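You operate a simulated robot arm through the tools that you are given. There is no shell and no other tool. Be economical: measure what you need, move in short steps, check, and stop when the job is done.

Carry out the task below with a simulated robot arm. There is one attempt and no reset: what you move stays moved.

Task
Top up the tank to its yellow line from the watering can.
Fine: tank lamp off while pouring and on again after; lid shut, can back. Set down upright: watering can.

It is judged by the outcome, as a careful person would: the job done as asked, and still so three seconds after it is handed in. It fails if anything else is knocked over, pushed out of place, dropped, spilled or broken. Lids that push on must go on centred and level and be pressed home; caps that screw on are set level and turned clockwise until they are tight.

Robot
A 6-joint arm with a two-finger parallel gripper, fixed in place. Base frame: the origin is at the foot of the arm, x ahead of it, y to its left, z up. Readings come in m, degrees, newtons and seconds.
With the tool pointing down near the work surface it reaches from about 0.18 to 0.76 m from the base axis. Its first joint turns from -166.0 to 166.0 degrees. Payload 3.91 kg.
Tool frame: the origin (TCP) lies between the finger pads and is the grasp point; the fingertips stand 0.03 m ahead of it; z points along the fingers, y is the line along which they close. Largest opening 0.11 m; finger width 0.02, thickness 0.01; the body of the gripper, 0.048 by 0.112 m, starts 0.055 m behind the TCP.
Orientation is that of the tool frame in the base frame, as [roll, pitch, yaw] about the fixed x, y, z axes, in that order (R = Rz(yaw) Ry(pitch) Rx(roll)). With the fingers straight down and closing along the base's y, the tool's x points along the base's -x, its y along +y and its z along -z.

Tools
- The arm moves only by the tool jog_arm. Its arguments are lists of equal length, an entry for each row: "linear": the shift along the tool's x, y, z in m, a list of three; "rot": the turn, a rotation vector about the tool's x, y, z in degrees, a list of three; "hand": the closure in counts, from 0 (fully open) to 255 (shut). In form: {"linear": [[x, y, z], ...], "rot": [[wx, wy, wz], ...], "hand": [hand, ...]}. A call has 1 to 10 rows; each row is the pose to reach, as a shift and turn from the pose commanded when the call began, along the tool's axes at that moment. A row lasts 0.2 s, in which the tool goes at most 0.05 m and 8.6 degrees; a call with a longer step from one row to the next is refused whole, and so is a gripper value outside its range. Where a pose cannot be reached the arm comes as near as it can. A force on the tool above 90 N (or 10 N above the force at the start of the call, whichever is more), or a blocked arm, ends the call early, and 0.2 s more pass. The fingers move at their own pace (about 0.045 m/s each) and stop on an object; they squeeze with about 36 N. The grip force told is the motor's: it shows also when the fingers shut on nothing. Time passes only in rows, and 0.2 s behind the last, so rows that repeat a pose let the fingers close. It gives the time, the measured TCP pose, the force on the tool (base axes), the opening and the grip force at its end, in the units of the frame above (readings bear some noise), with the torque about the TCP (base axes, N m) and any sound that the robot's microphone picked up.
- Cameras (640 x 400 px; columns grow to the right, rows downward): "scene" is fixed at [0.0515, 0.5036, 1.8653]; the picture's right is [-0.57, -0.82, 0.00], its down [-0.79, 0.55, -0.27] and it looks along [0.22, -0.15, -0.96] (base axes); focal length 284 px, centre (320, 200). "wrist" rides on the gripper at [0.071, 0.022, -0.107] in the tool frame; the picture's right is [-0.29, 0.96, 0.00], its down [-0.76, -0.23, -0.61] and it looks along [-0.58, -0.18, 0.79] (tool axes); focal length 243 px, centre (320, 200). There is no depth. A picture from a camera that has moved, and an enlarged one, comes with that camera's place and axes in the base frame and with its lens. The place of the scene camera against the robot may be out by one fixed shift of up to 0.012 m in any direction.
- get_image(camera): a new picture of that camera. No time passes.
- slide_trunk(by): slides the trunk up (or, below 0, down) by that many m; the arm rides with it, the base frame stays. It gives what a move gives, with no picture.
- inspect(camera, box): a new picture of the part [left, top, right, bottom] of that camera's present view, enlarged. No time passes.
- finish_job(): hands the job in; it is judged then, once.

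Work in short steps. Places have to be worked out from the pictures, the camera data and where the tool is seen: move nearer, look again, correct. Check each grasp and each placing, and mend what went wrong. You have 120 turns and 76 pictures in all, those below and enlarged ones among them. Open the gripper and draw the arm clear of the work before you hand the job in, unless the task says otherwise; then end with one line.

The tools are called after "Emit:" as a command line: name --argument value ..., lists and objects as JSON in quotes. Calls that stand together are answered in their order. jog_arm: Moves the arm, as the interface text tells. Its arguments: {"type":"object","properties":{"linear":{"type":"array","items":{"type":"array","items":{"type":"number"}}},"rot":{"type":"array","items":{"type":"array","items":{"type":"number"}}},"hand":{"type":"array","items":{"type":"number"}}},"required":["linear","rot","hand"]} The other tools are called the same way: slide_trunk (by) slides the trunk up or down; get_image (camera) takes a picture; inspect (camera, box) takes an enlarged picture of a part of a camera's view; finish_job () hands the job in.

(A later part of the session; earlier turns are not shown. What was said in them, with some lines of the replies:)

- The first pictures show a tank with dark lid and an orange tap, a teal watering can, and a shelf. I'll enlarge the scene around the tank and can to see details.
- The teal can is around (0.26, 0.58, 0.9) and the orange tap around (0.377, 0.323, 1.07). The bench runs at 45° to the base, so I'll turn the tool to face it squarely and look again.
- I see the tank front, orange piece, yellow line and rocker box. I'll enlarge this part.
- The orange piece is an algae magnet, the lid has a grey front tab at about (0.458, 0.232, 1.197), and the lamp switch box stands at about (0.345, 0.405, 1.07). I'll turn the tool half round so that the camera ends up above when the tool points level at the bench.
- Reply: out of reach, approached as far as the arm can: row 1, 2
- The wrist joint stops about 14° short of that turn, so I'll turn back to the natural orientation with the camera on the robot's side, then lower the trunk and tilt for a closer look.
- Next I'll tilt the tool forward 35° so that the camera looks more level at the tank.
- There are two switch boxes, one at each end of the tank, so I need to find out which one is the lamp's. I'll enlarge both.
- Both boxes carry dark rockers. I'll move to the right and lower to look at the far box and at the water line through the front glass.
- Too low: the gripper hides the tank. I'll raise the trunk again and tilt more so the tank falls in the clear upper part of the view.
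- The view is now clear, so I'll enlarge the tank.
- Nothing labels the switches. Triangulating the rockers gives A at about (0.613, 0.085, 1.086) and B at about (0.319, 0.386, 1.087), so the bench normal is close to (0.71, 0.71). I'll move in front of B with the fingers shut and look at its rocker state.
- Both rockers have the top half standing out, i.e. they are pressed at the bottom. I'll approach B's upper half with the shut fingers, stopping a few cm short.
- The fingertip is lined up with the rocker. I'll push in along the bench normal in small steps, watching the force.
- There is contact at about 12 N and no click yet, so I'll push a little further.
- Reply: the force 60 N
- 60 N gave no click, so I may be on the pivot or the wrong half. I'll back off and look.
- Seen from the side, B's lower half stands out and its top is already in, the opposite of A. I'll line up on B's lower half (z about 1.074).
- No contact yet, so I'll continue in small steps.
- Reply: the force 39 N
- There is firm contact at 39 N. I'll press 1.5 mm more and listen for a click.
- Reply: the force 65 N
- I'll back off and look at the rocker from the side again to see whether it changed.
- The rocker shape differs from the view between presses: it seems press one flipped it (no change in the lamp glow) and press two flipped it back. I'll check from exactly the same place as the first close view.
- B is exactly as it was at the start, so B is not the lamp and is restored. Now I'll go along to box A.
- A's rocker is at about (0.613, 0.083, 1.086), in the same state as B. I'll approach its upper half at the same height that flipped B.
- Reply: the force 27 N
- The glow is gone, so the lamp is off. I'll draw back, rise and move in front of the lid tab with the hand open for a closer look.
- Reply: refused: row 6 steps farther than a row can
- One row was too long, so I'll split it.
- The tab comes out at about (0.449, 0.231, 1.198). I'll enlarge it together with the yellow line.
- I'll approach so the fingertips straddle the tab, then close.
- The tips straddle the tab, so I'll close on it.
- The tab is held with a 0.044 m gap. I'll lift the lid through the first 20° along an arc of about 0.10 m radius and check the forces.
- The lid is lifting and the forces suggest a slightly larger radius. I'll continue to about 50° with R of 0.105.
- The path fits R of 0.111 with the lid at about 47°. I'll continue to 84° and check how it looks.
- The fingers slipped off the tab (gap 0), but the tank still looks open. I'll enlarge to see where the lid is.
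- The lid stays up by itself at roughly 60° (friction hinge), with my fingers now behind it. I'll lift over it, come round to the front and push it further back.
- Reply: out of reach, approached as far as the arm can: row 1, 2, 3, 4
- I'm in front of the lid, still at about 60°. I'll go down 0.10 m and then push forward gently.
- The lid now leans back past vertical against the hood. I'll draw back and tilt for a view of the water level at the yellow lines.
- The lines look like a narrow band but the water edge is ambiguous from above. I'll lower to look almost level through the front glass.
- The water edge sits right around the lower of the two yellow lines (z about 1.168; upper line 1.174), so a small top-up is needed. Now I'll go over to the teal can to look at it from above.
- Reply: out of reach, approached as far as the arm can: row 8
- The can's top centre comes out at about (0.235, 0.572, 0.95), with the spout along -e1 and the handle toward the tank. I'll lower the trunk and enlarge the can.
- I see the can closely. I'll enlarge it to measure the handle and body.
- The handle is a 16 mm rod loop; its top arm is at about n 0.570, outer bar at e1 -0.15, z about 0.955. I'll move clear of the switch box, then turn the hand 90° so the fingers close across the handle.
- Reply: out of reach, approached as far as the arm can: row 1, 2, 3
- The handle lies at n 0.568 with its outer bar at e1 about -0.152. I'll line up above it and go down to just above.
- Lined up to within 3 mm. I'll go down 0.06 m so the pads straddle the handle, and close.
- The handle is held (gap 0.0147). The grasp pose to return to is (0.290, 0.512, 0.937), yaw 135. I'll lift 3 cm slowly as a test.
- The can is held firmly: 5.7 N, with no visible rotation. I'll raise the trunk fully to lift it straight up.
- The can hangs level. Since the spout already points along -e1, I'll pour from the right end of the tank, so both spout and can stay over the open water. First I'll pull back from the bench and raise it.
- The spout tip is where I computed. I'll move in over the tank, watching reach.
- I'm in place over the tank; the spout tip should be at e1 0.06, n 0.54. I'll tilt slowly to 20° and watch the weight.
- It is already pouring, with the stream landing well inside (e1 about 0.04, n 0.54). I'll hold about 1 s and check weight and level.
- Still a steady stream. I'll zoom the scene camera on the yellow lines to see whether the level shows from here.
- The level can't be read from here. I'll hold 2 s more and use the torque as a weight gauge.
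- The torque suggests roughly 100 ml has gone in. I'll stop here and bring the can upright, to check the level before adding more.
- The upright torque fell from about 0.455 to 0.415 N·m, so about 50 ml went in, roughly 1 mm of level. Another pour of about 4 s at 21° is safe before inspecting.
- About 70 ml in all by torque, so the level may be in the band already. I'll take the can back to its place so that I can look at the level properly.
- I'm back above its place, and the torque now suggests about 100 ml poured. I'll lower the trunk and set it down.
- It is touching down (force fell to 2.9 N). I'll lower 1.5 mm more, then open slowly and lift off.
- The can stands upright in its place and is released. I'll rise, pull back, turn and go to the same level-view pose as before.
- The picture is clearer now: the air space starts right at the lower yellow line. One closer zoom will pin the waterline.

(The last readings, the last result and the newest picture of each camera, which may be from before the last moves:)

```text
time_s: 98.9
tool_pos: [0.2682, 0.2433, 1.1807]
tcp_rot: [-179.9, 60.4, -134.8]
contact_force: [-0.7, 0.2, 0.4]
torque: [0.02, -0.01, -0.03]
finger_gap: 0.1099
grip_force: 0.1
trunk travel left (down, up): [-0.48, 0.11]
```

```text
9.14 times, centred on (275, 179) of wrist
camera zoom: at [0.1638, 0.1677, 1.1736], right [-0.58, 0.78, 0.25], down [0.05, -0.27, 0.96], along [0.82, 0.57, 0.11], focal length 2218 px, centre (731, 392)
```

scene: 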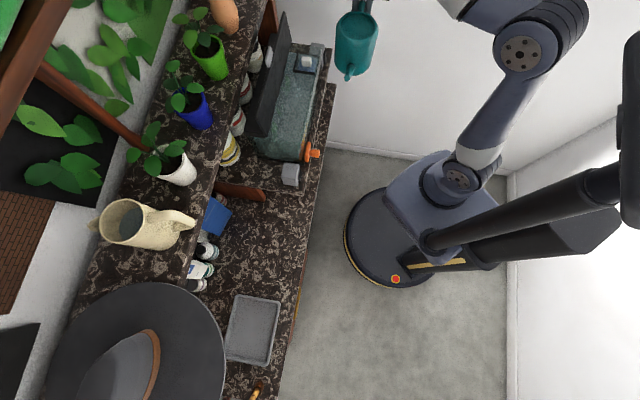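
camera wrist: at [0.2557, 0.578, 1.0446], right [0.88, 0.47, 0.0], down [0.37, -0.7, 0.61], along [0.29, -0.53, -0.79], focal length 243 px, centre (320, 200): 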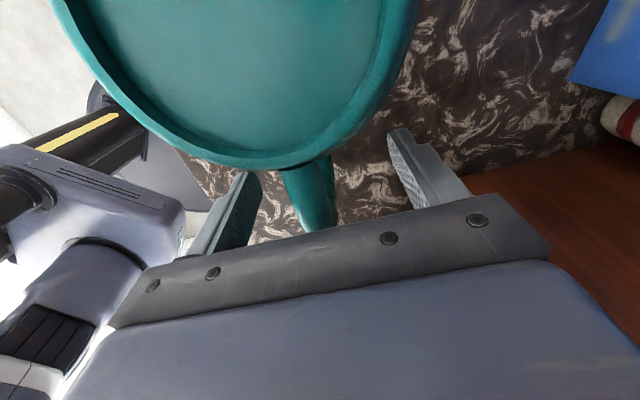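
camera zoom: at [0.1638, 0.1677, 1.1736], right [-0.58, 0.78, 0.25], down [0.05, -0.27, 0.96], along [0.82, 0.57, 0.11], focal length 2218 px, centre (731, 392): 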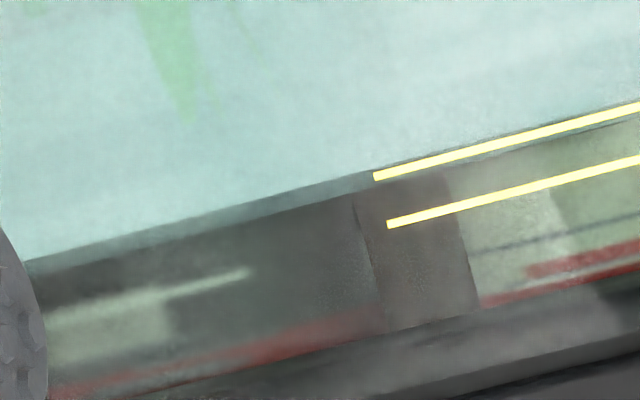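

Front waterline is about 1.1 mm below the lower line, so roughly 4 mm more (about 175 ml) puts it mid-band. I'll fetch the can again along the same route.

Emit:
jog_arm --linear '[[0.001, 0.022, 0.002], [0.002, 0.044, 0.004], [0.004, 0.066, 0.005], [0.005, 0.088, 0.007], [0.006, 0.11, 0.008], [0.007, 0.132, 0.01], [0.009, 0.154, 0.011], [0.0097, 0.1756, 0.0125]]' --rot '[[0, 7.5, 0], [0, 15, 0], [0, 22.5, 0], [0, 30, 0], [0, 37.5, 0], [0, 45, 0], [0, 52.5, 0], [0, 60.2, 0]]' --hand '[60, 60, 60, 60, 60, 60, 60, 60]'

Emit:
jog_arm --linear '[[0, 0, 0], [0, 0, 0], [0, 0, 0], [0, 0, 0], [0, 0, 0], [0, 0, 0], [0, 0, 0], [0, 0, 0], [0, 0, 0], [0, 0, 0]]' --rot '[[0, 0, 8.5], [0, 0, 17], [0, 0, 25.5], [0, 0, 34], [0, 0, 42.5], [0, 0, 51], [0, 0, 59.5], [0, 0, 68], [0, 0, 76.5], [0, 0, 85]]' --hand '[60, 60, 60, 60, 60, 60, 60, 60, 60, 60]'

Emit:
jog_arm --linear '[[0, 0, 0], [0, 0, 0]]' --rot '[[0, 0, 5], [0, 0, 5]]' --hand '[60, 60]'

```text
time_s: 100.7
tool_pos: [0.1486, 0.3701, 1.1662]
tcp_rot: [-180.0, -0.1, -134.9]
contact_force: [0.2, 0.0, 0.3]
torque: [0.03, -0.01, 0.0]
finger_gap: 0.0842
grip_force: 0.1
trunk travel left (down, up): [-0.48, 0.11]
```

```text
time_s: 102.9
tool_pos: [0.149, 0.371, 1.1657]
tcp_rot: [179.9, 0.0, 139.9]
contact_force: [-0.1, 0.2, 0.7]
torque: [-0.01, -0.01, 0.02]
finger_gap: 0.0844
grip_force: 0.0
trunk travel left (down, up): [-0.48, 0.11]
```

```text
time_s: 103.5
tool_pos: [0.1483, 0.3702, 1.1657]
tcp_rot: [-180.0, 0.0, 135.0]
contact_force: [0.1, -0.2, 0.4]
torque: [0.01, 0.01, 0.0]
finger_gap: 0.0842
grip_force: 0.1
trunk travel left (down, up): [-0.48, 0.11]
```

Emit:
jog_arm --linear '[[0, 0.045, 0], [0, 0.09, 0], [0, 0.135, 0], [0, 0.18, 0], [0, 0.201, 0], [0, 0.201, 0]]' --rot '[[0, 0, 0], [0, 0, 0], [0, 0, 0], [0, 0, 0], [0, 0, 0], [0, 0, 0]]' --hand '[60, 60, 60, 60, 60, 60]'

Emit:
slide_trunk --by -0.15

Emit:
jog_arm --linear '[[0, 0, 0.03], [0, 0, 0.06], [0, 0, 0.079], [0, 0, 0.079]]' --rot '[[0, 0, 0], [0, 0, 0], [0, 0, 0], [0, 0, 0]]' --hand '[60, 60, 60, 60]'

Emit:
jog_arm --linear '[[0, 0, 0], [0, 0, 0], [0, 0, 0], [0, 0, 0], [0, 0, 0], [0, 0, 0]]' --rot '[[0, 0, 0], [0, 0, 0], [0, 0, 0], [0, 0, 0], [0, 0, 0], [0, 0, 0]]' --hand '[120, 160, 200, 255, 255, 255]'

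Emit:
jog_arm --linear '[[0, 0, -0.005], [0, 0, -0.012], [0, 0, -0.02], [0, 0, -0.03], [0, 0, -0.03]]' --rot '[[0, 0, 0], [0, 0, 0], [0, 0, 0], [0, 0, 0], [0, 0, 0]]' --hand '[255, 255, 255, 255, 255]'

```text
time_s: 104.9
tool_pos: [0.292, 0.5141, 1.166]
tcp_rot: [-180.0, 0.0, 135.1]
contact_force: [-0.1, 0.7, -0.2]
torque: [-0.02, -0.01, 0.0]
finger_gap: 0.0844
grip_force: 0.0
trunk travel left (down, up): [-0.48, 0.11]
```

```text
time_s: 106.7
tool_pos: [0.2914, 0.5135, 1.0162]
tcp_rot: [-180.0, -0.1, 135.2]
contact_force: [-0.3, 0.2, 0.0]
torque: [0.01, 0.0, 0.0]
finger_gap: 0.0841
grip_force: 0.0
trunk travel left (down, up): [-0.33, 0.26]
```

```text
time_s: 107.7
tool_pos: [0.2923, 0.5142, 0.9365]
tcp_rot: [180.0, 0.1, 135.0]
contact_force: [-0.2, 0.0, 0.2]
torque: [-0.01, 0.01, -0.01]
finger_gap: 0.0843
grip_force: 0.0
trunk travel left (down, up): [-0.33, 0.26]
```

```text
time_s: 109.1
tool_pos: [0.2905, 0.5139, 0.9379]
tcp_rot: [179.9, 0.0, 135.2]
contact_force: [0.3, -0.8, 0.1]
torque: [-0.08, -0.02, 0.03]
finger_gap: 0.0149
grip_force: 35.3
trunk travel left (down, up): [-0.33, 0.26]
```

```text
time_s: 110.3
tool_pos: [0.2912, 0.5128, 0.967]
tcp_rot: [-180.0, 0.1, 135.1]
contact_force: [-0.6, 0.4, -5.2]
torque: [-0.29, -0.28, -0.02]
finger_gap: 0.0143
grip_force: 35.7
trunk travel left (down, up): [-0.33, 0.26]
```

Lifted again as before. I'll raise the trunk and follow the same path to the tank.

Emit:
slide_trunk --by 0.26

Emit:
jog_arm --linear '[[0, -0.03, -0.005], [0, -0.06, -0.02], [0, -0.09, -0.04], [0, -0.12, -0.065], [0, -0.15, -0.09], [0, -0.167, -0.11], [0, -0.167, -0.113]]' --rot '[[0, 0, 0], [0, 0, 0], [0, 0, 0], [0, 0, 0], [0, 0, 0], [0, 0, 0], [0, 0, 0]]' --hand '[255, 255, 255, 255, 255, 255, 255]'

Emit:
jog_arm --linear '[[-0.04, 0, 0], [-0.085, 0, 0], [-0.13, 0, 0], [-0.175, 0, 0], [-0.22, 0, 0], [-0.265, 0, 0], [-0.31, 0, 0], [-0.355, 0, 0], [-0.4, 0, 0], [-0.44, 0, 0]]' --rot '[[0, 0, 0], [0, 0, 0], [0, 0, 0], [0, 0, 0], [0, 0, 0], [0, 0, 0], [0, 0, 0], [0, 0, 0], [0, 0, 0], [0, 0, 0]]' --hand '[255, 255, 255, 255, 255, 255, 255, 255, 255, 255]'

Emit:
jog_arm --linear '[[0, 0.035, 0], [0, 0.07, 0], [0, 0.1, 0], [0, 0.125, 0], [0, 0.132, 0]]' --rot '[[0, 0, 0], [0, 0, 0], [0, 0, 0], [0, 0, 0], [0, 0, 0]]' --hand '[255, 255, 255, 255, 255]'

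```text
time_s: 112.9
tool_pos: [0.2922, 0.5144, 1.2268]
tcp_rot: [179.9, 0.0, 135.1]
contact_force: [0.0, 0.5, -5.4]
torque: [-0.27, -0.3, -0.01]
finger_gap: 0.0144
grip_force: 36.0
trunk travel left (down, up): [-0.59, 0.0]
```

```text
time_s: 114.5
tool_pos: [0.1736, 0.3953, 1.3406]
tcp_rot: [179.9, 0.1, 135.2]
contact_force: [-0.3, 0.4, -4.5]
torque: [-0.24, -0.25, -0.04]
finger_gap: 0.0144
grip_force: 35.6
trunk travel left (down, up): [-0.59, 0.0]
```

```text
time_s: 116.7
tool_pos: [0.4869, 0.0842, 1.3398]
tcp_rot: [-180.0, -0.2, 135.1]
contact_force: [0.7, -0.3, -5.2]
torque: [-0.24, -0.27, -0.01]
finger_gap: 0.0145
grip_force: 35.5
trunk travel left (down, up): [-0.59, 0.0]
```

```text
time_s: 117.9
tool_pos: [0.5794, 0.1768, 1.3405]
tcp_rot: [-180.0, -0.1, 135.0]
contact_force: [-0.9, 0.1, -5.1]
torque: [-0.28, -0.25, 0.04]
finger_gap: 0.0145
grip_force: 35.9
trunk travel left (down, up): [-0.59, 0.0]
```

Upright torque reads 0.378 N·m, and I want about 0.235 after this pour. I'll tilt to 24° and check the stream.

Emit:
jog_arm --linear '[[0, 0, 0], [0, 0, 0], [0, 0, 0], [0, 0, 0]]' --rot '[[0, -7, 0], [0, -14, 0], [0, -20, 0], [0, -24, 0]]' --hand '[255, 255, 255, 255]'

Emit:
inspect --camera "scene" --box '[230, 0, 350, 190]'

```text
time_s: 118.9
tool_pos: [0.5785, 0.1782, 1.3411]
tcp_rot: [-180.0, 24.0, 135.1]
contact_force: [-0.7, -0.3, -4.3]
torque: [-0.23, -0.19, -0.02]
finger_gap: 0.0147
grip_force: 36.4
trunk travel left (down, up): [-0.59, 0.0]
```

```text
2.11 times, centred on (290, 95) of scene
camera zoom: at [0.0515, 0.5036, 1.8653], right [-0.57, -0.82, 0.0], down [-0.79, 0.55, -0.27], along [0.22, -0.15, -0.96], focal length 599 px, centre (383, 421)
```

zoom: 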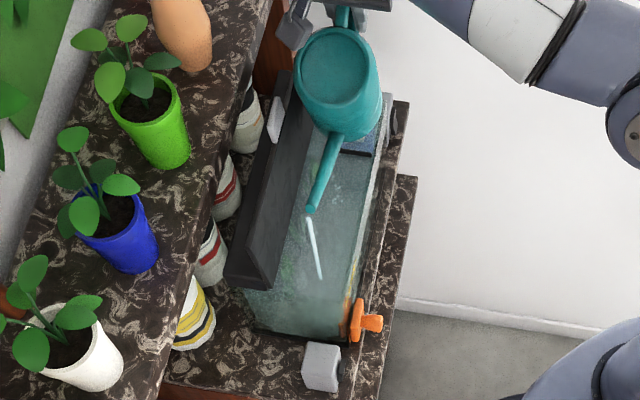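

A thin stream, well inside. I'll increase to 28° and hold.

Emit:
jog_arm --linear '[[0, 0, 0], [0, 0, 0], [0, 0, 0], [0, 0, 0], [0, 0, 0], [0, 0, 0], [0, 0, 0], [0, 0, 0], [0, 0, 0], [0, 0, 0]]' --rot '[[0, -2, 0], [0, -4, 0], [0, -4, 0], [0, -4, 0], [0, -4, 0], [0, -4, 0], [0, -4, 0], [0, -4, 0], [0, -4, 0], [0, -4, 0]]' --hand '[255, 255, 255, 255, 255, 255, 255, 255, 255, 255]'

Emit:
jog_arm --linear '[[0, 0, 0], [0, 0, 0], [0, 0, 0], [0, 0, 0], [0, 0, 0], [0, 0, 0], [0, 0, 0], [0, 0, 0], [0, 0, 0], [0, 0, 0]]' --rot '[[0, 0, 0], [0, 0, 0], [0, 0, 0], [0, 0, 0], [0, 0, 0], [0, 0, 0], [0, 0, 0], [0, 0, 0], [0, 0, 0], [0, 0, 0]]' --hand '[255, 255, 255, 255, 255, 255, 255, 255, 255, 255]'

Emit:
inspect --camera "scene" --box '[230, 0, 350, 190]'

```text
time_s: 121.1
tool_pos: [0.5793, 0.1795, 1.3407]
tcp_rot: [180.0, 28.0, 135.0]
contact_force: [0.4, 0.3, -4.6]
torque: [-0.18, -0.19, 0.01]
finger_gap: 0.0145
grip_force: 36.0
trunk travel left (down, up): [-0.59, 0.0]
```

```text
time_s: 123.3
tool_pos: [0.5786, 0.1789, 1.3405]
tcp_rot: [179.9, 28.0, 135.1]
contact_force: [-0.5, -1.4, -4.2]
torque: [-0.2, -0.13, 0.01]
finger_gap: 0.0146
grip_force: 35.7
trunk travel left (down, up): [-0.59, 0.0]
```

```text
2.11 times, centred on (290, 95) of scene
camera zoom: at [0.0515, 0.5036, 1.8653], right [-0.57, -0.82, 0.0], down [-0.79, 0.55, -0.27], along [0.22, -0.15, -0.96], focal length 599 px, centre (383, 421)
```

zoom: 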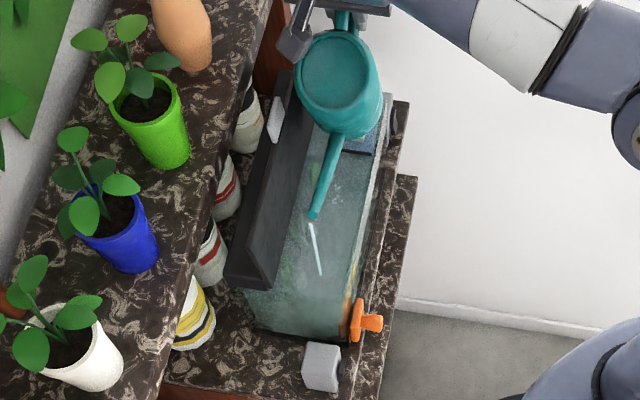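

The stream is thinning. I'll go to 31° for another 2 s, then come upright to measure.

Emit:
jog_arm --linear '[[0, 0, 0], [0, 0, 0], [0, 0, 0], [0, 0, 0], [0, 0, 0], [0, 0, 0], [0, 0, 0], [0, 0, 0], [0, 0, 0], [0, 0, 0]]' --rot '[[0, -3, 0], [0, -3, 0], [0, -3, 0], [0, -3, 0], [0, -3, 0], [0, -3, 0], [0, -3, 0], [0, -3, 0], [0, -3, 0], [0, -3, 0]]' --hand '[255, 255, 255, 255, 255, 255, 255, 255, 255, 255]'

Emit:
jog_arm --linear '[[0, 0, 0], [0, 0, 0], [0, 0, 0], [0, 0, 0], [0, 0, 0], [0, 0, 0], [0, 0, 0]]' --rot '[[0, 8, 0], [0, 16, 0], [0, 24, 0], [0, 31, 0], [0, 31, 0], [0, 31, 0], [0, 31, 0]]' --hand '[255, 255, 255, 255, 255, 255, 255]'

Emit:
jog_arm --linear '[[0, 0, 0]]' --rot '[[0, 0, 0]]' --hand '[255]'

Emit:
jog_arm --linear '[[0, 0, 0]]' --rot '[[0, 0, 0]]' --hand '[255]'

Emit:
jog_arm --linear '[[0, 0, 0]]' --rot '[[0, 0, 0]]' --hand '[255]'

Emit:
jog_arm --linear '[[0, 0, 0]]' --rot '[[0, 0, 0]]' --hand '[255]'

```text
time_s: 125.5
tool_pos: [0.5787, 0.1797, 1.3396]
tcp_rot: [180.0, 30.9, 135.2]
contact_force: [-0.1, -0.5, -3.5]
torque: [-0.14, -0.14, -0.01]
finger_gap: 0.0145
grip_force: 35.8
trunk travel left (down, up): [-0.59, 0.0]
```

```text
time_s: 127.1
tool_pos: [0.5788, 0.1778, 1.3409]
tcp_rot: [-180.0, -0.1, 135.1]
contact_force: [-0.4, 0.5, -2.6]
torque: [-0.24, -0.12, -0.01]
finger_gap: 0.0144
grip_force: 36.3
trunk travel left (down, up): [-0.59, 0.0]
```

```text
time_s: 127.5
tool_pos: [0.5782, 0.1776, 1.3391]
tcp_rot: [-180.0, 0.0, 135.2]
contact_force: [-0.7, 0.7, -2.9]
torque: [-0.16, -0.17, 0.01]
finger_gap: 0.0143
grip_force: 36.1
trunk travel left (down, up): [-0.59, 0.0]
```

```text
time_s: 127.9
tool_pos: [0.5781, 0.179, 1.3394]
tcp_rot: [-179.9, 0.0, 135.1]
contact_force: [-0.2, -0.4, -3.3]
torque: [-0.17, -0.19, -0.02]
finger_gap: 0.0146
grip_force: 36.7
trunk travel left (down, up): [-0.59, 0.0]
```

```text
time_s: 128.3
tool_pos: [0.5783, 0.1789, 1.3407]
tcp_rot: [180.0, 0.0, 135.1]
contact_force: [0.1, -0.2, -3.4]
torque: [-0.19, -0.2, 0.0]
finger_gap: 0.0143
grip_force: 36.3
trunk travel left (down, up): [-0.59, 0.0]
```

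```text
time_s: 128.7
tool_pos: [0.5789, 0.1785, 1.3399]
tcp_rot: [180.0, 0.0, 135.0]
contact_force: [-0.2, -0.5, -3.4]
torque: [-0.15, -0.16, -0.01]
finger_gap: 0.0144
grip_force: 35.7
trunk travel left (down, up): [-0.59, 0.0]
```

The measured drop is about 160 ml, as planned. I'll take the can back to its place.

Emit:
jog_arm --linear '[[0, -0.04, 0], [0, -0.085, 0], [0, -0.13, 0], [0.04, -0.134, 0], [0.085, -0.134, 0], [0.13, -0.134, 0], [0.175, -0.134, 0], [0.22, -0.134, 0], [0.265, -0.134, 0], [0.31, -0.134, 0]]' --rot '[[0, 0, 0], [0, 0, 0], [0, 0, 0], [0, 0, 0], [0, 0, 0], [0, 0, 0], [0, 0, 0], [0, 0, 0], [0, 0, 0], [0, 0, 0]]' --hand '[255, 255, 255, 255, 255, 255, 255, 255, 255, 255]'

Emit:
jog_arm --linear '[[0.045, 0, 0], [0.09, 0, 0], [0.13, 0, 0], [0.13, 0.03, 0.02], [0.13, 0.06, 0.045], [0.13, 0.09, 0.07], [0.13, 0.12, 0.09], [0.13, 0.15, 0.105], [0.13, 0.167, 0.112]]' --rot '[[0, 0, 0], [0, 0, 0], [0, 0, 0], [0, 0, 0], [0, 0, 0], [0, 0, 0], [0, 0, 0], [0, 0, 0], [0, 0, 0]]' --hand '[255, 255, 255, 255, 255, 255, 255, 255, 255]'

Emit:
slide_trunk --by -0.26

```text
time_s: 130.9
tool_pos: [0.2649, 0.303, 1.3404]
tcp_rot: [-180.0, 0.0, 135.0]
contact_force: [0.5, 0.0, -3.1]
torque: [-0.16, -0.16, 0.0]
finger_gap: 0.0145
grip_force: 36.1
trunk travel left (down, up): [-0.59, 0.0]
```

```text
time_s: 132.9
tool_pos: [0.2903, 0.5138, 1.2284]
tcp_rot: [180.0, 0.0, 135.1]
contact_force: [-0.1, 0.9, -4.4]
torque: [-0.21, -0.2, 0.02]
finger_gap: 0.0145
grip_force: 35.4
trunk travel left (down, up): [-0.59, 0.0]
```

```text
time_s: 135.6
tool_pos: [0.2901, 0.512, 0.9689]
tcp_rot: [179.9, -0.1, 135.1]
contact_force: [-0.1, 0.0, -3.1]
torque: [-0.16, -0.16, -0.01]
finger_gap: 0.0146
grip_force: 35.7
trunk travel left (down, up): [-0.33, 0.26]
```

I'll set it down: 31 mm lower to the grasp height, then release slowly.

Emit:
jog_arm --linear '[[0, 0, 0.012], [0, 0, 0.022], [0, 0, 0.028], [0, 0, 0.0305], [0, 0, 0.0312]]' --rot '[[0, 0, 0], [0, 0, 0], [0, 0, 0], [0, 0, 0], [0, 0, 0]]' --hand '[255, 255, 255, 255, 255]'

Emit:
jog_arm --linear '[[0, 0, 0], [0, 0, 0], [0, 0, 0], [0, 0, 0], [0, 0, 0]]' --rot '[[0, 0, 0], [0, 0, 0], [0, 0, 0], [0, 0, 0], [0, 0, 0]]' --hand '[220, 180, 140, 100, 60]'

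Emit:
jog_arm --linear '[[0, 0, -0.04], [0, 0, -0.08]]' --rot '[[0, 0, 0], [0, 0, 0]]' --hand '[60, 60]'

Emit:
slide_trunk --by 0.15

Emit:
inspect --camera "scene" --box '[170, 120, 330, 300]'

```text
time_s: 136.8
tool_pos: [0.2906, 0.5119, 0.9369]
tcp_rot: [179.8, 0.0, 135.1]
contact_force: [0.2, 0.1, 0.8]
torque: [0.15, 0.15, 0.02]
finger_gap: 0.0147
grip_force: 36.0
trunk travel left (down, up): [-0.33, 0.26]
```

```text
time_s: 138.0
tool_pos: [0.2905, 0.5113, 0.9352]
tcp_rot: [180.0, 0.0, 135.1]
contact_force: [-0.1, -0.2, -0.8]
torque: [0.0, -0.01, -0.01]
finger_gap: 0.0844
grip_force: 0.0
trunk travel left (down, up): [-0.33, 0.26]
```

```text
time_s: 138.6
tool_pos: [0.2909, 0.5118, 1.0192]
tcp_rot: [-179.9, 0.0, 135.1]
contact_force: [-0.2, -0.2, 0.1]
torque: [-0.01, 0.01, -0.01]
finger_gap: 0.0841
grip_force: 0.1
trunk travel left (down, up): [-0.33, 0.26]
```

```text
time_s: 140.4
tool_pos: [0.291, 0.5114, 1.1684]
tcp_rot: [-180.0, 0.1, 135.1]
contact_force: [0.9, 1.1, 0.6]
torque: [0.02, 0.03, -0.02]
finger_gap: 0.0843
grip_force: 0.0
trunk travel left (down, up): [-0.48, 0.11]
```

```text
2.22 times, centred on (250, 210) of scene
camera zoom: at [0.0515, 0.5036, 1.8653], right [-0.57, -0.82, 0.0], down [-0.79, 0.55, -0.27], along [0.22, -0.15, -0.96], focal length 632 px, centre (476, 178)
```

zoom: 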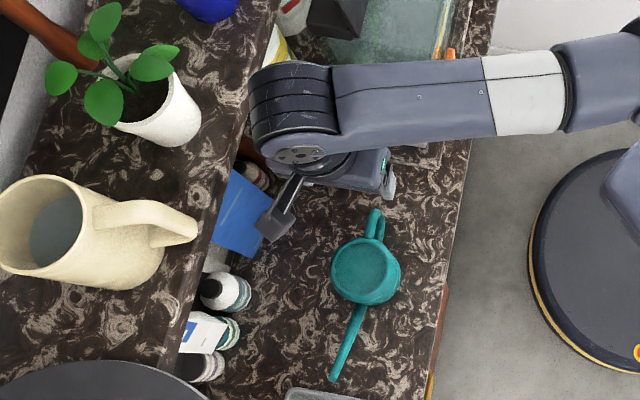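

The can stands in its place. Now I'll go back to the level-view pose and check the water.

Emit:
jog_arm --linear '[[0, -0.04, 0], [0, -0.09, 0], [0, -0.14, 0], [0, -0.18, 0], [0, -0.2, 0], [0, -0.2, 0], [0, -0.2, 0], [0, -0.2, 0], [0, -0.2, 0], [0, -0.2, 0]]' --rot '[[0, 0, 0], [0, 0, 0], [0, 0, -8], [0, 0, -16], [0, 0, -24], [0, 0, -32], [0, 0, -40], [0, 0, -48], [0, 0, -56], [0, 0, -64]]' --hand '[0, 0, 0, 0, 0, 0, 0, 0, 0, 0]'

Emit:
jog_arm --linear '[[0, 0, 0], [0, 0, 0], [0, 0, 0], [0, 0, 0]]' --rot '[[0, 0, -8], [0, 0, -16], [0, 0, -24], [0, 0, -26]]' --hand '[0, 0, 0, 0]'

Emit:
jog_arm --linear '[[0, -0.022, -0.002], [0, -0.044, -0.004], [0, -0.066, -0.006], [0.002, -0.088, -0.008], [0.003, -0.11, -0.01], [0.004, -0.132, -0.012], [0.005, -0.154, -0.014], [0.006, -0.1756, -0.015]]' --rot '[[0, -7.5, 0], [0, -15, 0], [0, -22.5, 0], [0, -30, 0], [0, -37.5, 0], [0, -45, 0], [0, -52.5, 0], [0, -60, 0]]' --hand '[0, 0, 0, 0, 0, 0, 0, 0]'

Emit:
inspect --camera "wrist" --box '[240, 158, 310, 200]'

```text
time_s: 142.6
tool_pos: [0.1491, 0.3712, 1.17]
tcp_rot: [180.0, 0.1, -160.8]
contact_force: [-0.2, 0.8, 0.7]
torque: [0.0, -0.01, 0.03]
finger_gap: 0.1098
grip_force: 0.0
trunk travel left (down, up): [-0.48, 0.11]
```

```text
time_s: 143.6
tool_pos: [0.1485, 0.3698, 1.1687]
tcp_rot: [-179.9, 0.0, -134.8]
contact_force: [0.1, -0.4, -0.1]
torque: [0.0, 0.0, 0.04]
finger_gap: 0.1099
grip_force: 0.1
trunk travel left (down, up): [-0.48, 0.11]
```

```text
time_s: 145.4
tool_pos: [0.2695, 0.2413, 1.1846]
tcp_rot: [-180.0, 60.2, -135.0]
contact_force: [0.1, 0.4, -0.3]
torque: [0.01, 0.05, -0.04]
finger_gap: 0.1101
grip_force: 0.2
trunk travel left (down, up): [-0.48, 0.11]
```

```text
9.14 times, centred on (275, 179) of wrist
camera zoom: at [0.1634, 0.1666, 1.177], right [-0.58, 0.78, 0.25], down [0.06, -0.27, 0.96], along [0.82, 0.57, 0.11], focal length 2218 px, centre (731, 392)
```

zoom: 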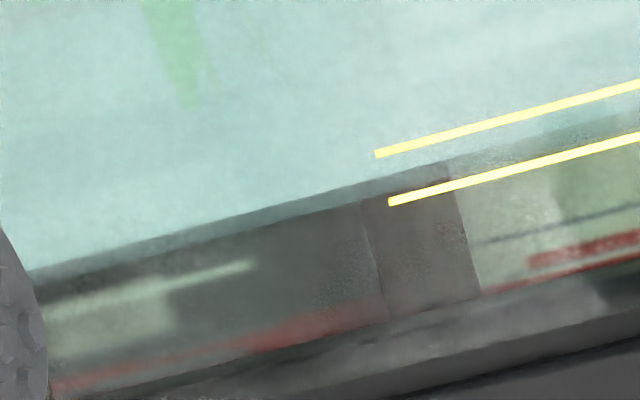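

The waterline now sits midway between the two yellow lines, which is what I want. Next I'll raise up and look at the lid tab so I can close the lid.

Emit:
slide_trunk --by 0.11

Emit:
jog_arm --linear '[[-0.03, -0.02, 0.0], [-0.055, -0.05, 0.005], [-0.08, -0.08, 0.01], [-0.105, -0.105, 0.015], [-0.125, -0.125, 0.02], [-0.1354, -0.134, 0.0246]]' --rot '[[0, 7, 0], [0, 14, 0], [0, 21, 0], [0, 28, 0], [0, 35, 0], [0, 40, 0]]' --hand '[0, 0, 0, 0, 0, 0]'

Emit:
get_image --camera "wrist"

```text
time_s: 146.8
tool_pos: [0.2689, 0.2423, 1.2949]
tcp_rot: [179.9, 60.0, -135.0]
contact_force: [-0.5, 0.6, 0.2]
torque: [-0.01, -0.04, 0.0]
finger_gap: 0.11
grip_force: 0.0
trunk travel left (down, up): [-0.59, 0.0]
```

```text
time_s: 148.2
tool_pos: [0.4263, 0.2095, 1.3986]
tcp_rot: [180.0, 19.9, -135.0]
contact_force: [-0.1, 0.1, 0.2]
torque: [0.03, 0.03, -0.01]
finger_gap: 0.1099
grip_force: 0.1
trunk travel left (down, up): [-0.59, 0.0]
```

```text
8 pictures are left
camera wrist: at [0.3397, 0.1527, 1.4766], right [-0.48, 0.87, 0.1], down [0.52, 0.2, 0.83], along [0.7, 0.45, -0.55], focal length 243 px, centre (320, 200)
```

wrist: 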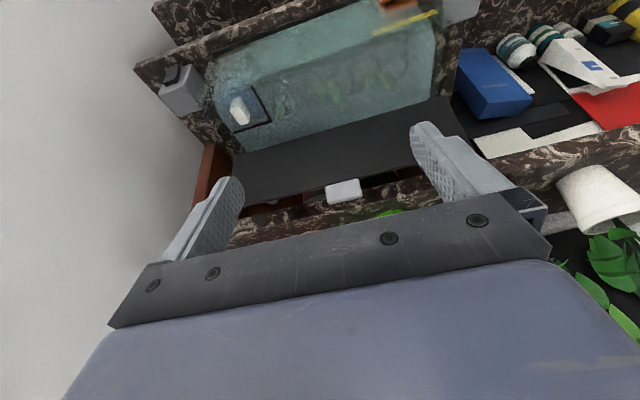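

The tab is at about n 0.597, z 1.305 (lid near 93°). I'll reach the tips over it from above and close.

Emit:
jog_arm --linear '[[-0.03, -0.003, 0.021], [-0.059, -0.003, 0.0427], [-0.09, -0.003, 0.064], [-0.117, -0.003, 0.0837], [-0.1088, -0.003, 0.1062], [-0.1088, -0.003, 0.1062]]' --rot '[[0, 0, 0], [0, 0, 0], [0, 0, 0], [0, 0, 0], [0, 0, 0], [0, 0, 0]]' --hand '[0, 0, 0, 0, 0, 0]'

Emit:
jog_arm --linear '[[0, 0, 0], [0, 0, 0], [0, 0, 0], [0, 0, 0], [0, 0, 0], [0, 0, 0]]' --rot '[[0, 0, 0], [0, 0, 0], [0, 0, 0], [0, 0, 0], [0, 0, 0], [0, 0, 0]]' --hand '[255, 255, 255, 255, 255, 255]'

```text
time_s: 149.6
tool_pos: [0.5273, 0.3059, 1.3373]
tcp_rot: [180.0, 20.1, -134.9]
contact_force: [0.3, 0.0, -0.2]
torque: [-0.02, -0.02, 0.0]
finger_gap: 0.1099
grip_force: 0.0
trunk travel left (down, up): [-0.59, 0.0]
```

```text
time_s: 151.0
tool_pos: [0.5263, 0.3066, 1.3368]
tcp_rot: [180.0, 20.0, -134.8]
contact_force: [-3.1, 2.5, -0.6]
torque: [0.16, 0.22, 0.14]
finger_gap: 0.0434
grip_force: 45.5
trunk travel left (down, up): [-0.59, 0.0]
```

I have the tab again (0.0434). I'll swing the lid forward along its arc, turning the tool with it, to about 54°.

Emit:
jog_arm --linear '[[0.0118, 0, -0.003], [0.0238, 0, -0.0055], [0.036, 0, -0.0066], [0.0484, 0, -0.0071], [0.0606, 0, -0.006], [0.0728, 0, -0.0043], [0.0846, 0, -0.001], [0.0963, 0, 0.0026]]' --rot '[[0, -5, 0], [0, -10, 0], [0, -15, 0], [0, -20, 0], [0, -25, 0], [0, -30, 0], [0, -35, 0], [0, -40, 0]]' --hand '[255, 255, 255, 255, 255, 255, 255, 255]'

```text
time_s: 152.8
tool_pos: [0.4619, 0.2418, 1.3036]
tcp_rot: [-179.9, 60.3, -135.0]
contact_force: [-6.5, 3.3, 19.3]
torque: [1.23, -0.86, 0.04]
finger_gap: 0.0434
grip_force: 44.8
trunk travel left (down, up): [-0.59, 0.0]
```

The swing works with some resistance. I'll continue down to about 14° with the tool angle fixed.

Emit:
jog_arm --linear '[[0.013, 0, -0.005], [0.0259, 0, -0.009], [0.038, 0, -0.0102], [0.0509, 0, -0.0106], [0.063, 0, -0.009], [0.0757, 0, -0.0064]]' --rot '[[0, 0, 0], [0, 0, 0], [0, 0, 0], [0, 0, 0], [0, 0, 0], [0, 0, 0]]' --hand '[255, 255, 255, 255, 255, 255]'

Emit:
get_image --camera "scene"

```text
time_s: 154.2
tool_pos: [0.4313, 0.213, 1.2384]
tcp_rot: [-179.9, 60.1, -134.8]
contact_force: [-2.7, 7.5, 11.0]
torque: [1.17, -0.95, 0.26]
finger_gap: 0.0437
grip_force: 44.8
trunk travel left (down, up): [-0.59, 0.0]
```

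```text
7 pictures are left
```

scene: 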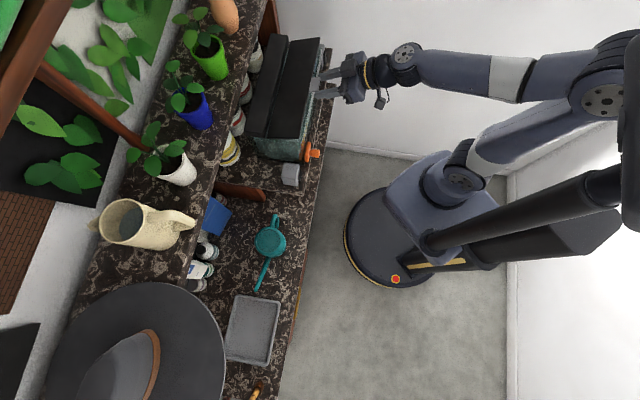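

The lid is at about 14°. I'll bring it the rest of the way to shut, watching the force.

Emit:
jog_arm --linear '[[0.006, 0, 0.002], [0.012, 0, 0.0045], [0.018, 0, 0.007], [0.0223, 0, 0.0094], [0.0245, 0, 0.0105]]' --rot '[[0, 0, 0], [0, 0, 0], [0, 0, 0], [0, 0, 0], [0, 0, 0]]' --hand '[255, 255, 255, 255, 255]'

```text
time_s: 155.4
tool_pos: [0.4291, 0.2081, 1.2125]
tcp_rot: [-179.9, 60.1, -134.8]
contact_force: [-8.5, 1.2, 11.7]
torque: [1.03, -1.05, 0.26]
finger_gap: 0.0436
grip_force: 44.5
trunk travel left (down, up): [-0.59, 0.0]
```

The tab is back at z 1.196, its original height. I'll push 2 mm further down to be sure.

Emit:
jog_arm --linear '[[0.001, 0, 0.0005], [0.0019, 0, 0.001]]' --rot '[[0, 0, 0], [0, 0, 0]]' --hand '[255, 255]'

Emit:
jog_arm --linear '[[0, 0, 0], [0, 0, 0], [0, 0, 0], [0, 0, 0]]' --rot '[[0, 0, 0], [0, 0, 0], [0, 0, 0], [0, 0, 0]]' --hand '[200, 100, 0, 0]'

Emit:
jog_arm --linear '[[0, 0, -0.03], [0, 0, -0.06]]' --rot '[[0, 0, 0], [0, 0, 0]]' --hand '[0, 0]'

Emit:
get_image --camera "wrist"

```text
time_s: 156.0
tool_pos: [0.4283, 0.2096, 1.2104]
tcp_rot: [-179.9, 60.1, -134.8]
contact_force: [-7.6, 2.1, 12.0]
torque: [1.07, -1.06, 0.12]
finger_gap: 0.0437
grip_force: 45.0
trunk travel left (down, up): [-0.59, 0.0]
```

```text
time_s: 157.0
tool_pos: [0.4305, 0.2094, 1.2109]
tcp_rot: [180.0, 59.9, -134.9]
contact_force: [-0.1, 1.0, -0.2]
torque: [0.01, 0.0, 0.02]
finger_gap: 0.1103
grip_force: 0.1
trunk travel left (down, up): [-0.59, 0.0]
```

```text
time_s: 157.6
tool_pos: [0.3927, 0.1729, 1.2413]
tcp_rot: [-180.0, 59.9, -134.9]
contact_force: [-0.8, 0.6, 0.0]
torque: [-0.03, 0.0, 0.01]
finger_gap: 0.1098
grip_force: 0.1
trunk travel left (down, up): [-0.59, 0.0]
```

```text
6 pictures are left
camera wrist: at [0.2873, 0.0972, 1.2338], right [-0.58, 0.78, 0.25], down [0.06, -0.27, 0.96], along [0.82, 0.57, 0.11], focal length 243 px, centre (320, 200)
```

wrist: 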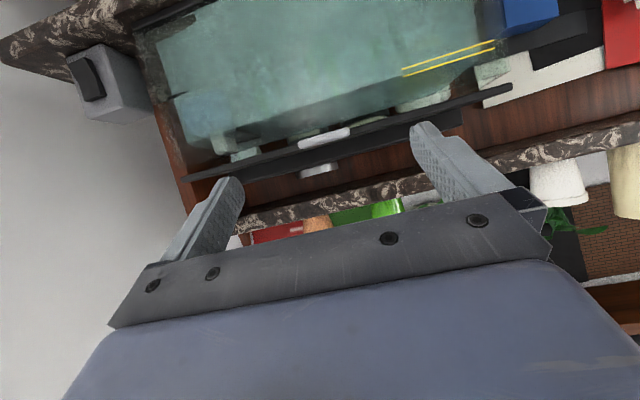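

The tab is still about 10 mm high (z 1.207), so the lid isn't quite shut; the grip slid. I'll go above it with closed fingers pointing down and press it home.

Emit:
jog_arm --linear '[[-0.026, 0, -0.015], [-0.052, 0, -0.03], [-0.069, 0, -0.04], [-0.08, 0, -0.02], [-0.087, 0, 0.01], [-0.092, 0, 0.035], [-0.092, 0, 0.06], [-0.092, 0, 0.0796]]' --rot '[[0, 7.5, 0], [0, 15, 0], [0, 22.5, 0], [0, 30, 0], [0, 37.5, 0], [0, 45, 0], [0, 52.5, 0], [0, 60, 0]]' --hand '[255, 255, 255, 255, 255, 255, 255, 255]'

Emit:
jog_arm --linear '[[0, 0, 0.015], [0, 0, 0.025], [0, 0, 0.032], [0, 0, 0.037], [0, 0, 0.041], [0, 0, 0.045]]' --rot '[[0, 0, 0], [0, 0, 0], [0, 0, 0], [0, 0, 0], [0, 0, 0], [0, 0, 0]]' --hand '[255, 255, 255, 255, 255, 255]'

```text
time_s: 159.4
tool_pos: [0.4758, 0.255, 1.2788]
tcp_rot: [180.0, -0.1, -134.9]
contact_force: [0.3, 0.4, -0.5]
torque: [0.0, -0.03, 0.01]
finger_gap: 0.0
grip_force: 36.7
trunk travel left (down, up): [-0.59, 0.0]
```

```text
time_s: 160.8
tool_pos: [0.4755, 0.2537, 1.2344]
tcp_rot: [179.9, 0.0, -134.9]
contact_force: [0.1, -0.3, -0.5]
torque: [-0.01, -0.01, 0.01]
finger_gap: 0.0
grip_force: 36.0
trunk travel left (down, up): [-0.59, 0.0]
```

No contact yet with the tip at z 1.204, so I'll continue down in small steps.

Emit:
jog_arm --linear '[[0, 0, 0.002], [0, 0, 0.004], [0, 0, 0.006]]' --rot '[[0, 0, 0], [0, 0, 0], [0, 0, 0]]' --hand '[255, 255, 255]'

Emit:
jog_arm --linear '[[0, 0, 0.002], [0, 0, 0.004]]' --rot '[[0, 0, 0], [0, 0, 0]]' --hand '[255, 255]'

```text
time_s: 161.6
tool_pos: [0.4745, 0.2547, 1.2308]
tcp_rot: [-180.0, 0.3, -134.9]
contact_force: [2.2, 0.3, 12.2]
torque: [0.05, -0.12, 0.0]
finger_gap: 0.0
grip_force: 36.1
trunk travel left (down, up): [-0.59, 0.0]
```

```text
time_s: 162.2
tool_pos: [0.476, 0.2533, 1.2297]
tcp_rot: [-179.8, 0.8, -134.9]
contact_force: [6.4, 3.3, 42.4]
torque: [0.36, -0.47, 0.02]
finger_gap: 0.0
grip_force: 36.5
trunk travel left (down, up): [-0.59, 0.0]
```

There is a firm stop at 42 N at the lid's shut height, so it is shut. I'll lift off, back away and turn toward switch A, and take a picture of the lid.

Emit:
jog_arm --linear '[[0, 0, -0.03], [0, 0, -0.07], [0.035, 0, -0.075], [0.075, 0, -0.075], [0.11, -0.02, -0.075], [0.13, -0.06, -0.075], [0.148, -0.1, -0.075], [0.148, -0.14, -0.075], [0.148, -0.18, -0.075], [0.148, -0.2166, -0.075]]' --rot '[[0, 0, 0], [0, 0, 0], [0, -5, 0], [0, -12, 0], [0, -20, 0], [0, -28, 0], [0, -36, 0], [0, -40, 0], [0, -45, 0], [0, -45, 0]]' --hand '[255, 255, 255, 255, 255, 255, 255, 255, 255, 255]'

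Emit:
inspect --camera "wrist" --box '[200, 0, 640, 220]'

```text
time_s: 164.4
tool_pos: [0.5238, -0.0049, 1.2993]
tcp_rot: [179.9, 45.0, -134.9]
contact_force: [0.7, -0.5, -0.8]
torque: [0.01, -0.02, 0.0]
finger_gap: 0.0
grip_force: 35.8
trunk travel left (down, up): [-0.59, 0.0]
```

```text
1.45 times, centred on (420, 110) of wrist
camera zoom: at [0.4201, -0.0779, 1.3259], right [-0.53, 0.82, 0.21], down [0.24, -0.09, 0.97], along [0.81, 0.56, -0.15], focal length 353 px, centre (174, 331)
```

zoom: 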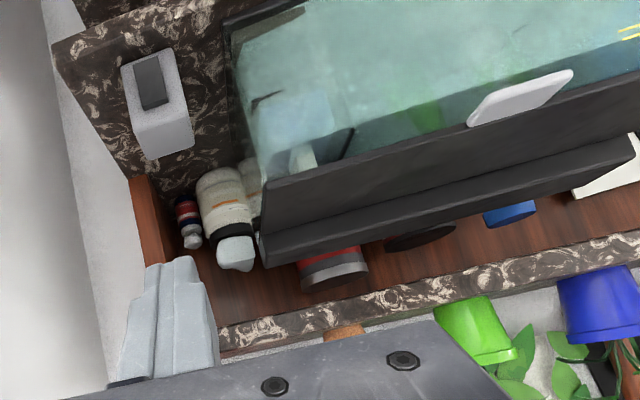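

The lid lies shut and flat. Now I'll lower to press the lower half of rocker A, at the height that flipped B back.

Emit:
slide_trunk --by -0.11

Emit:
jog_arm --linear '[[0.008, 0, 0.035], [0.016, 0, 0.07], [0.0235, 0, 0.1], [0.0263, 0, 0.1155]]' --rot '[[0, 0, 0], [0, 0, 0], [0, 0, 0], [0, 0, 0]]' --hand '[255, 255, 255, 255]'

Emit:
jog_arm --linear '[[-0.005, 0, 0.005], [-0.01, 0, 0.01], [-0.015, 0, 0.015], [-0.019, 0, 0.019], [-0.022, 0, 0.022]]' --rot '[[0, 0, 0], [0, 0, 0], [0, 0, 0], [0, 0, 0], [0, 0, 0]]' --hand '[255, 255, 255, 255, 255]'

```text
time_s: 165.8
tool_pos: [0.5232, -0.0037, 1.1895]
tcp_rot: [180.0, 44.9, -134.9]
contact_force: [-0.1, 0.4, -0.4]
torque: [0.0, -0.01, 0.0]
finger_gap: 0.0
grip_force: 36.0
trunk travel left (down, up): [-0.48, 0.11]
```

```text
time_s: 166.8
tool_pos: [0.5674, 0.0406, 1.0892]
tcp_rot: [180.0, 45.0, -135.0]
contact_force: [-0.8, 0.5, -0.2]
torque: [0.0, -0.02, 0.0]
finger_gap: 0.0
grip_force: 36.0
trunk travel left (down, up): [-0.48, 0.11]
```

```text
time_s: 168.0
tool_pos: [0.5905, 0.0641, 1.0896]
tcp_rot: [179.9, 45.1, -135.0]
contact_force: [-0.4, -0.7, -0.3]
torque: [-0.02, 0.01, 0.03]
finger_gap: 0.0
grip_force: 35.6
trunk travel left (down, up): [-0.48, 0.11]
```

Emit:
jog_arm --linear '[[-0.0015, 0, 0.0015], [-0.003, 0, 0.003], [-0.0045, 0, 0.0045], [-0.006, 0, 0.006]]' --rot '[[0, 0, 0], [0, 0, 0], [0, 0, 0], [0, 0, 0]]' --hand '[255, 255, 255, 255]'

Emit:
inspect --camera "scene" --box '[240, 20, 350, 200]'

```text
time_s: 169.0
tool_pos: [0.5915, 0.0643, 1.0885]
tcp_rot: [-180.0, 45.0, -134.9]
contact_force: [-31.4, -27.6, -5.2]
torque: [-0.84, 0.14, 0.04]
finger_gap: 0.0
grip_force: 35.5
trunk travel left (down, up): [-0.48, 0.11]
```

```text
2.22 times, centred on (295, 110) of scene
camera zoom: at [0.0515, 0.5036, 1.8653], right [-0.57, -0.82, 0.0], down [-0.79, 0.55, -0.27], along [0.22, -0.15, -0.96], focal length 632 px, centre (376, 400)
```

zoom: 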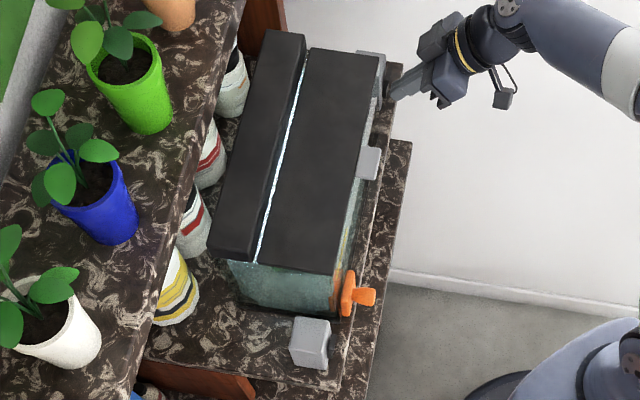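

The lamp glows again and the lid is shut. I'll back the arm off, open the hand and rise clear.

Emit:
jog_arm --linear '[[0.015, 0, -0.015], [0.04, 0, -0.04], [0.03, 0, -0.075], [0.0, 0, -0.11], [-0.03, 0, -0.14], [-0.03, 0, -0.14], [-0.03, 0, -0.14]]' --rot '[[0, 0, 0], [0, 0, 0], [0, 0, 0], [0, 0, 0], [0, 0, 0], [0, 0, 0], [0, 0, 0]]' --hand '[255, 255, 200, 100, 0, 0, 0]'

Emit:
get_image --camera "scene"

```text
time_s: 170.6
tool_pos: [0.5404, 0.013, 1.2089]
tcp_rot: [180.0, 45.0, -134.9]
contact_force: [0.1, 0.0, -0.9]
torque: [-0.03, 0.0, -0.03]
finger_gap: 0.1022
grip_force: 0.1
trunk travel left (down, up): [-0.48, 0.11]
```

```text
3 pictures are left
```

scene: 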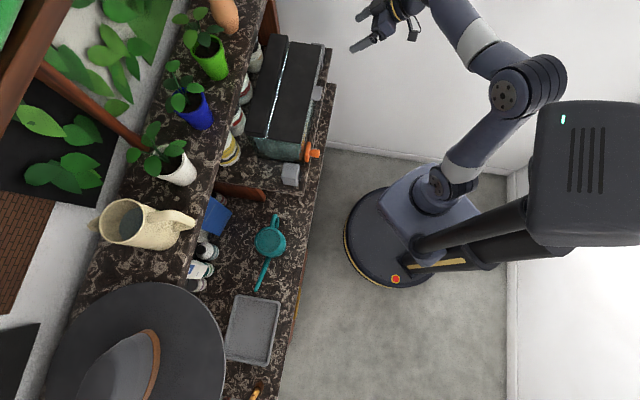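

The lamp is on, the lid is shut, the can is back upright, and the arm is clear. Handing in.

Emit:
finish_job

```text
The job is handed in.
```

The tank is topped up to midway between its two yellow lines. The lamp was off while pouring and is on again, the lid is shut, and the watering can is back upright in its place.
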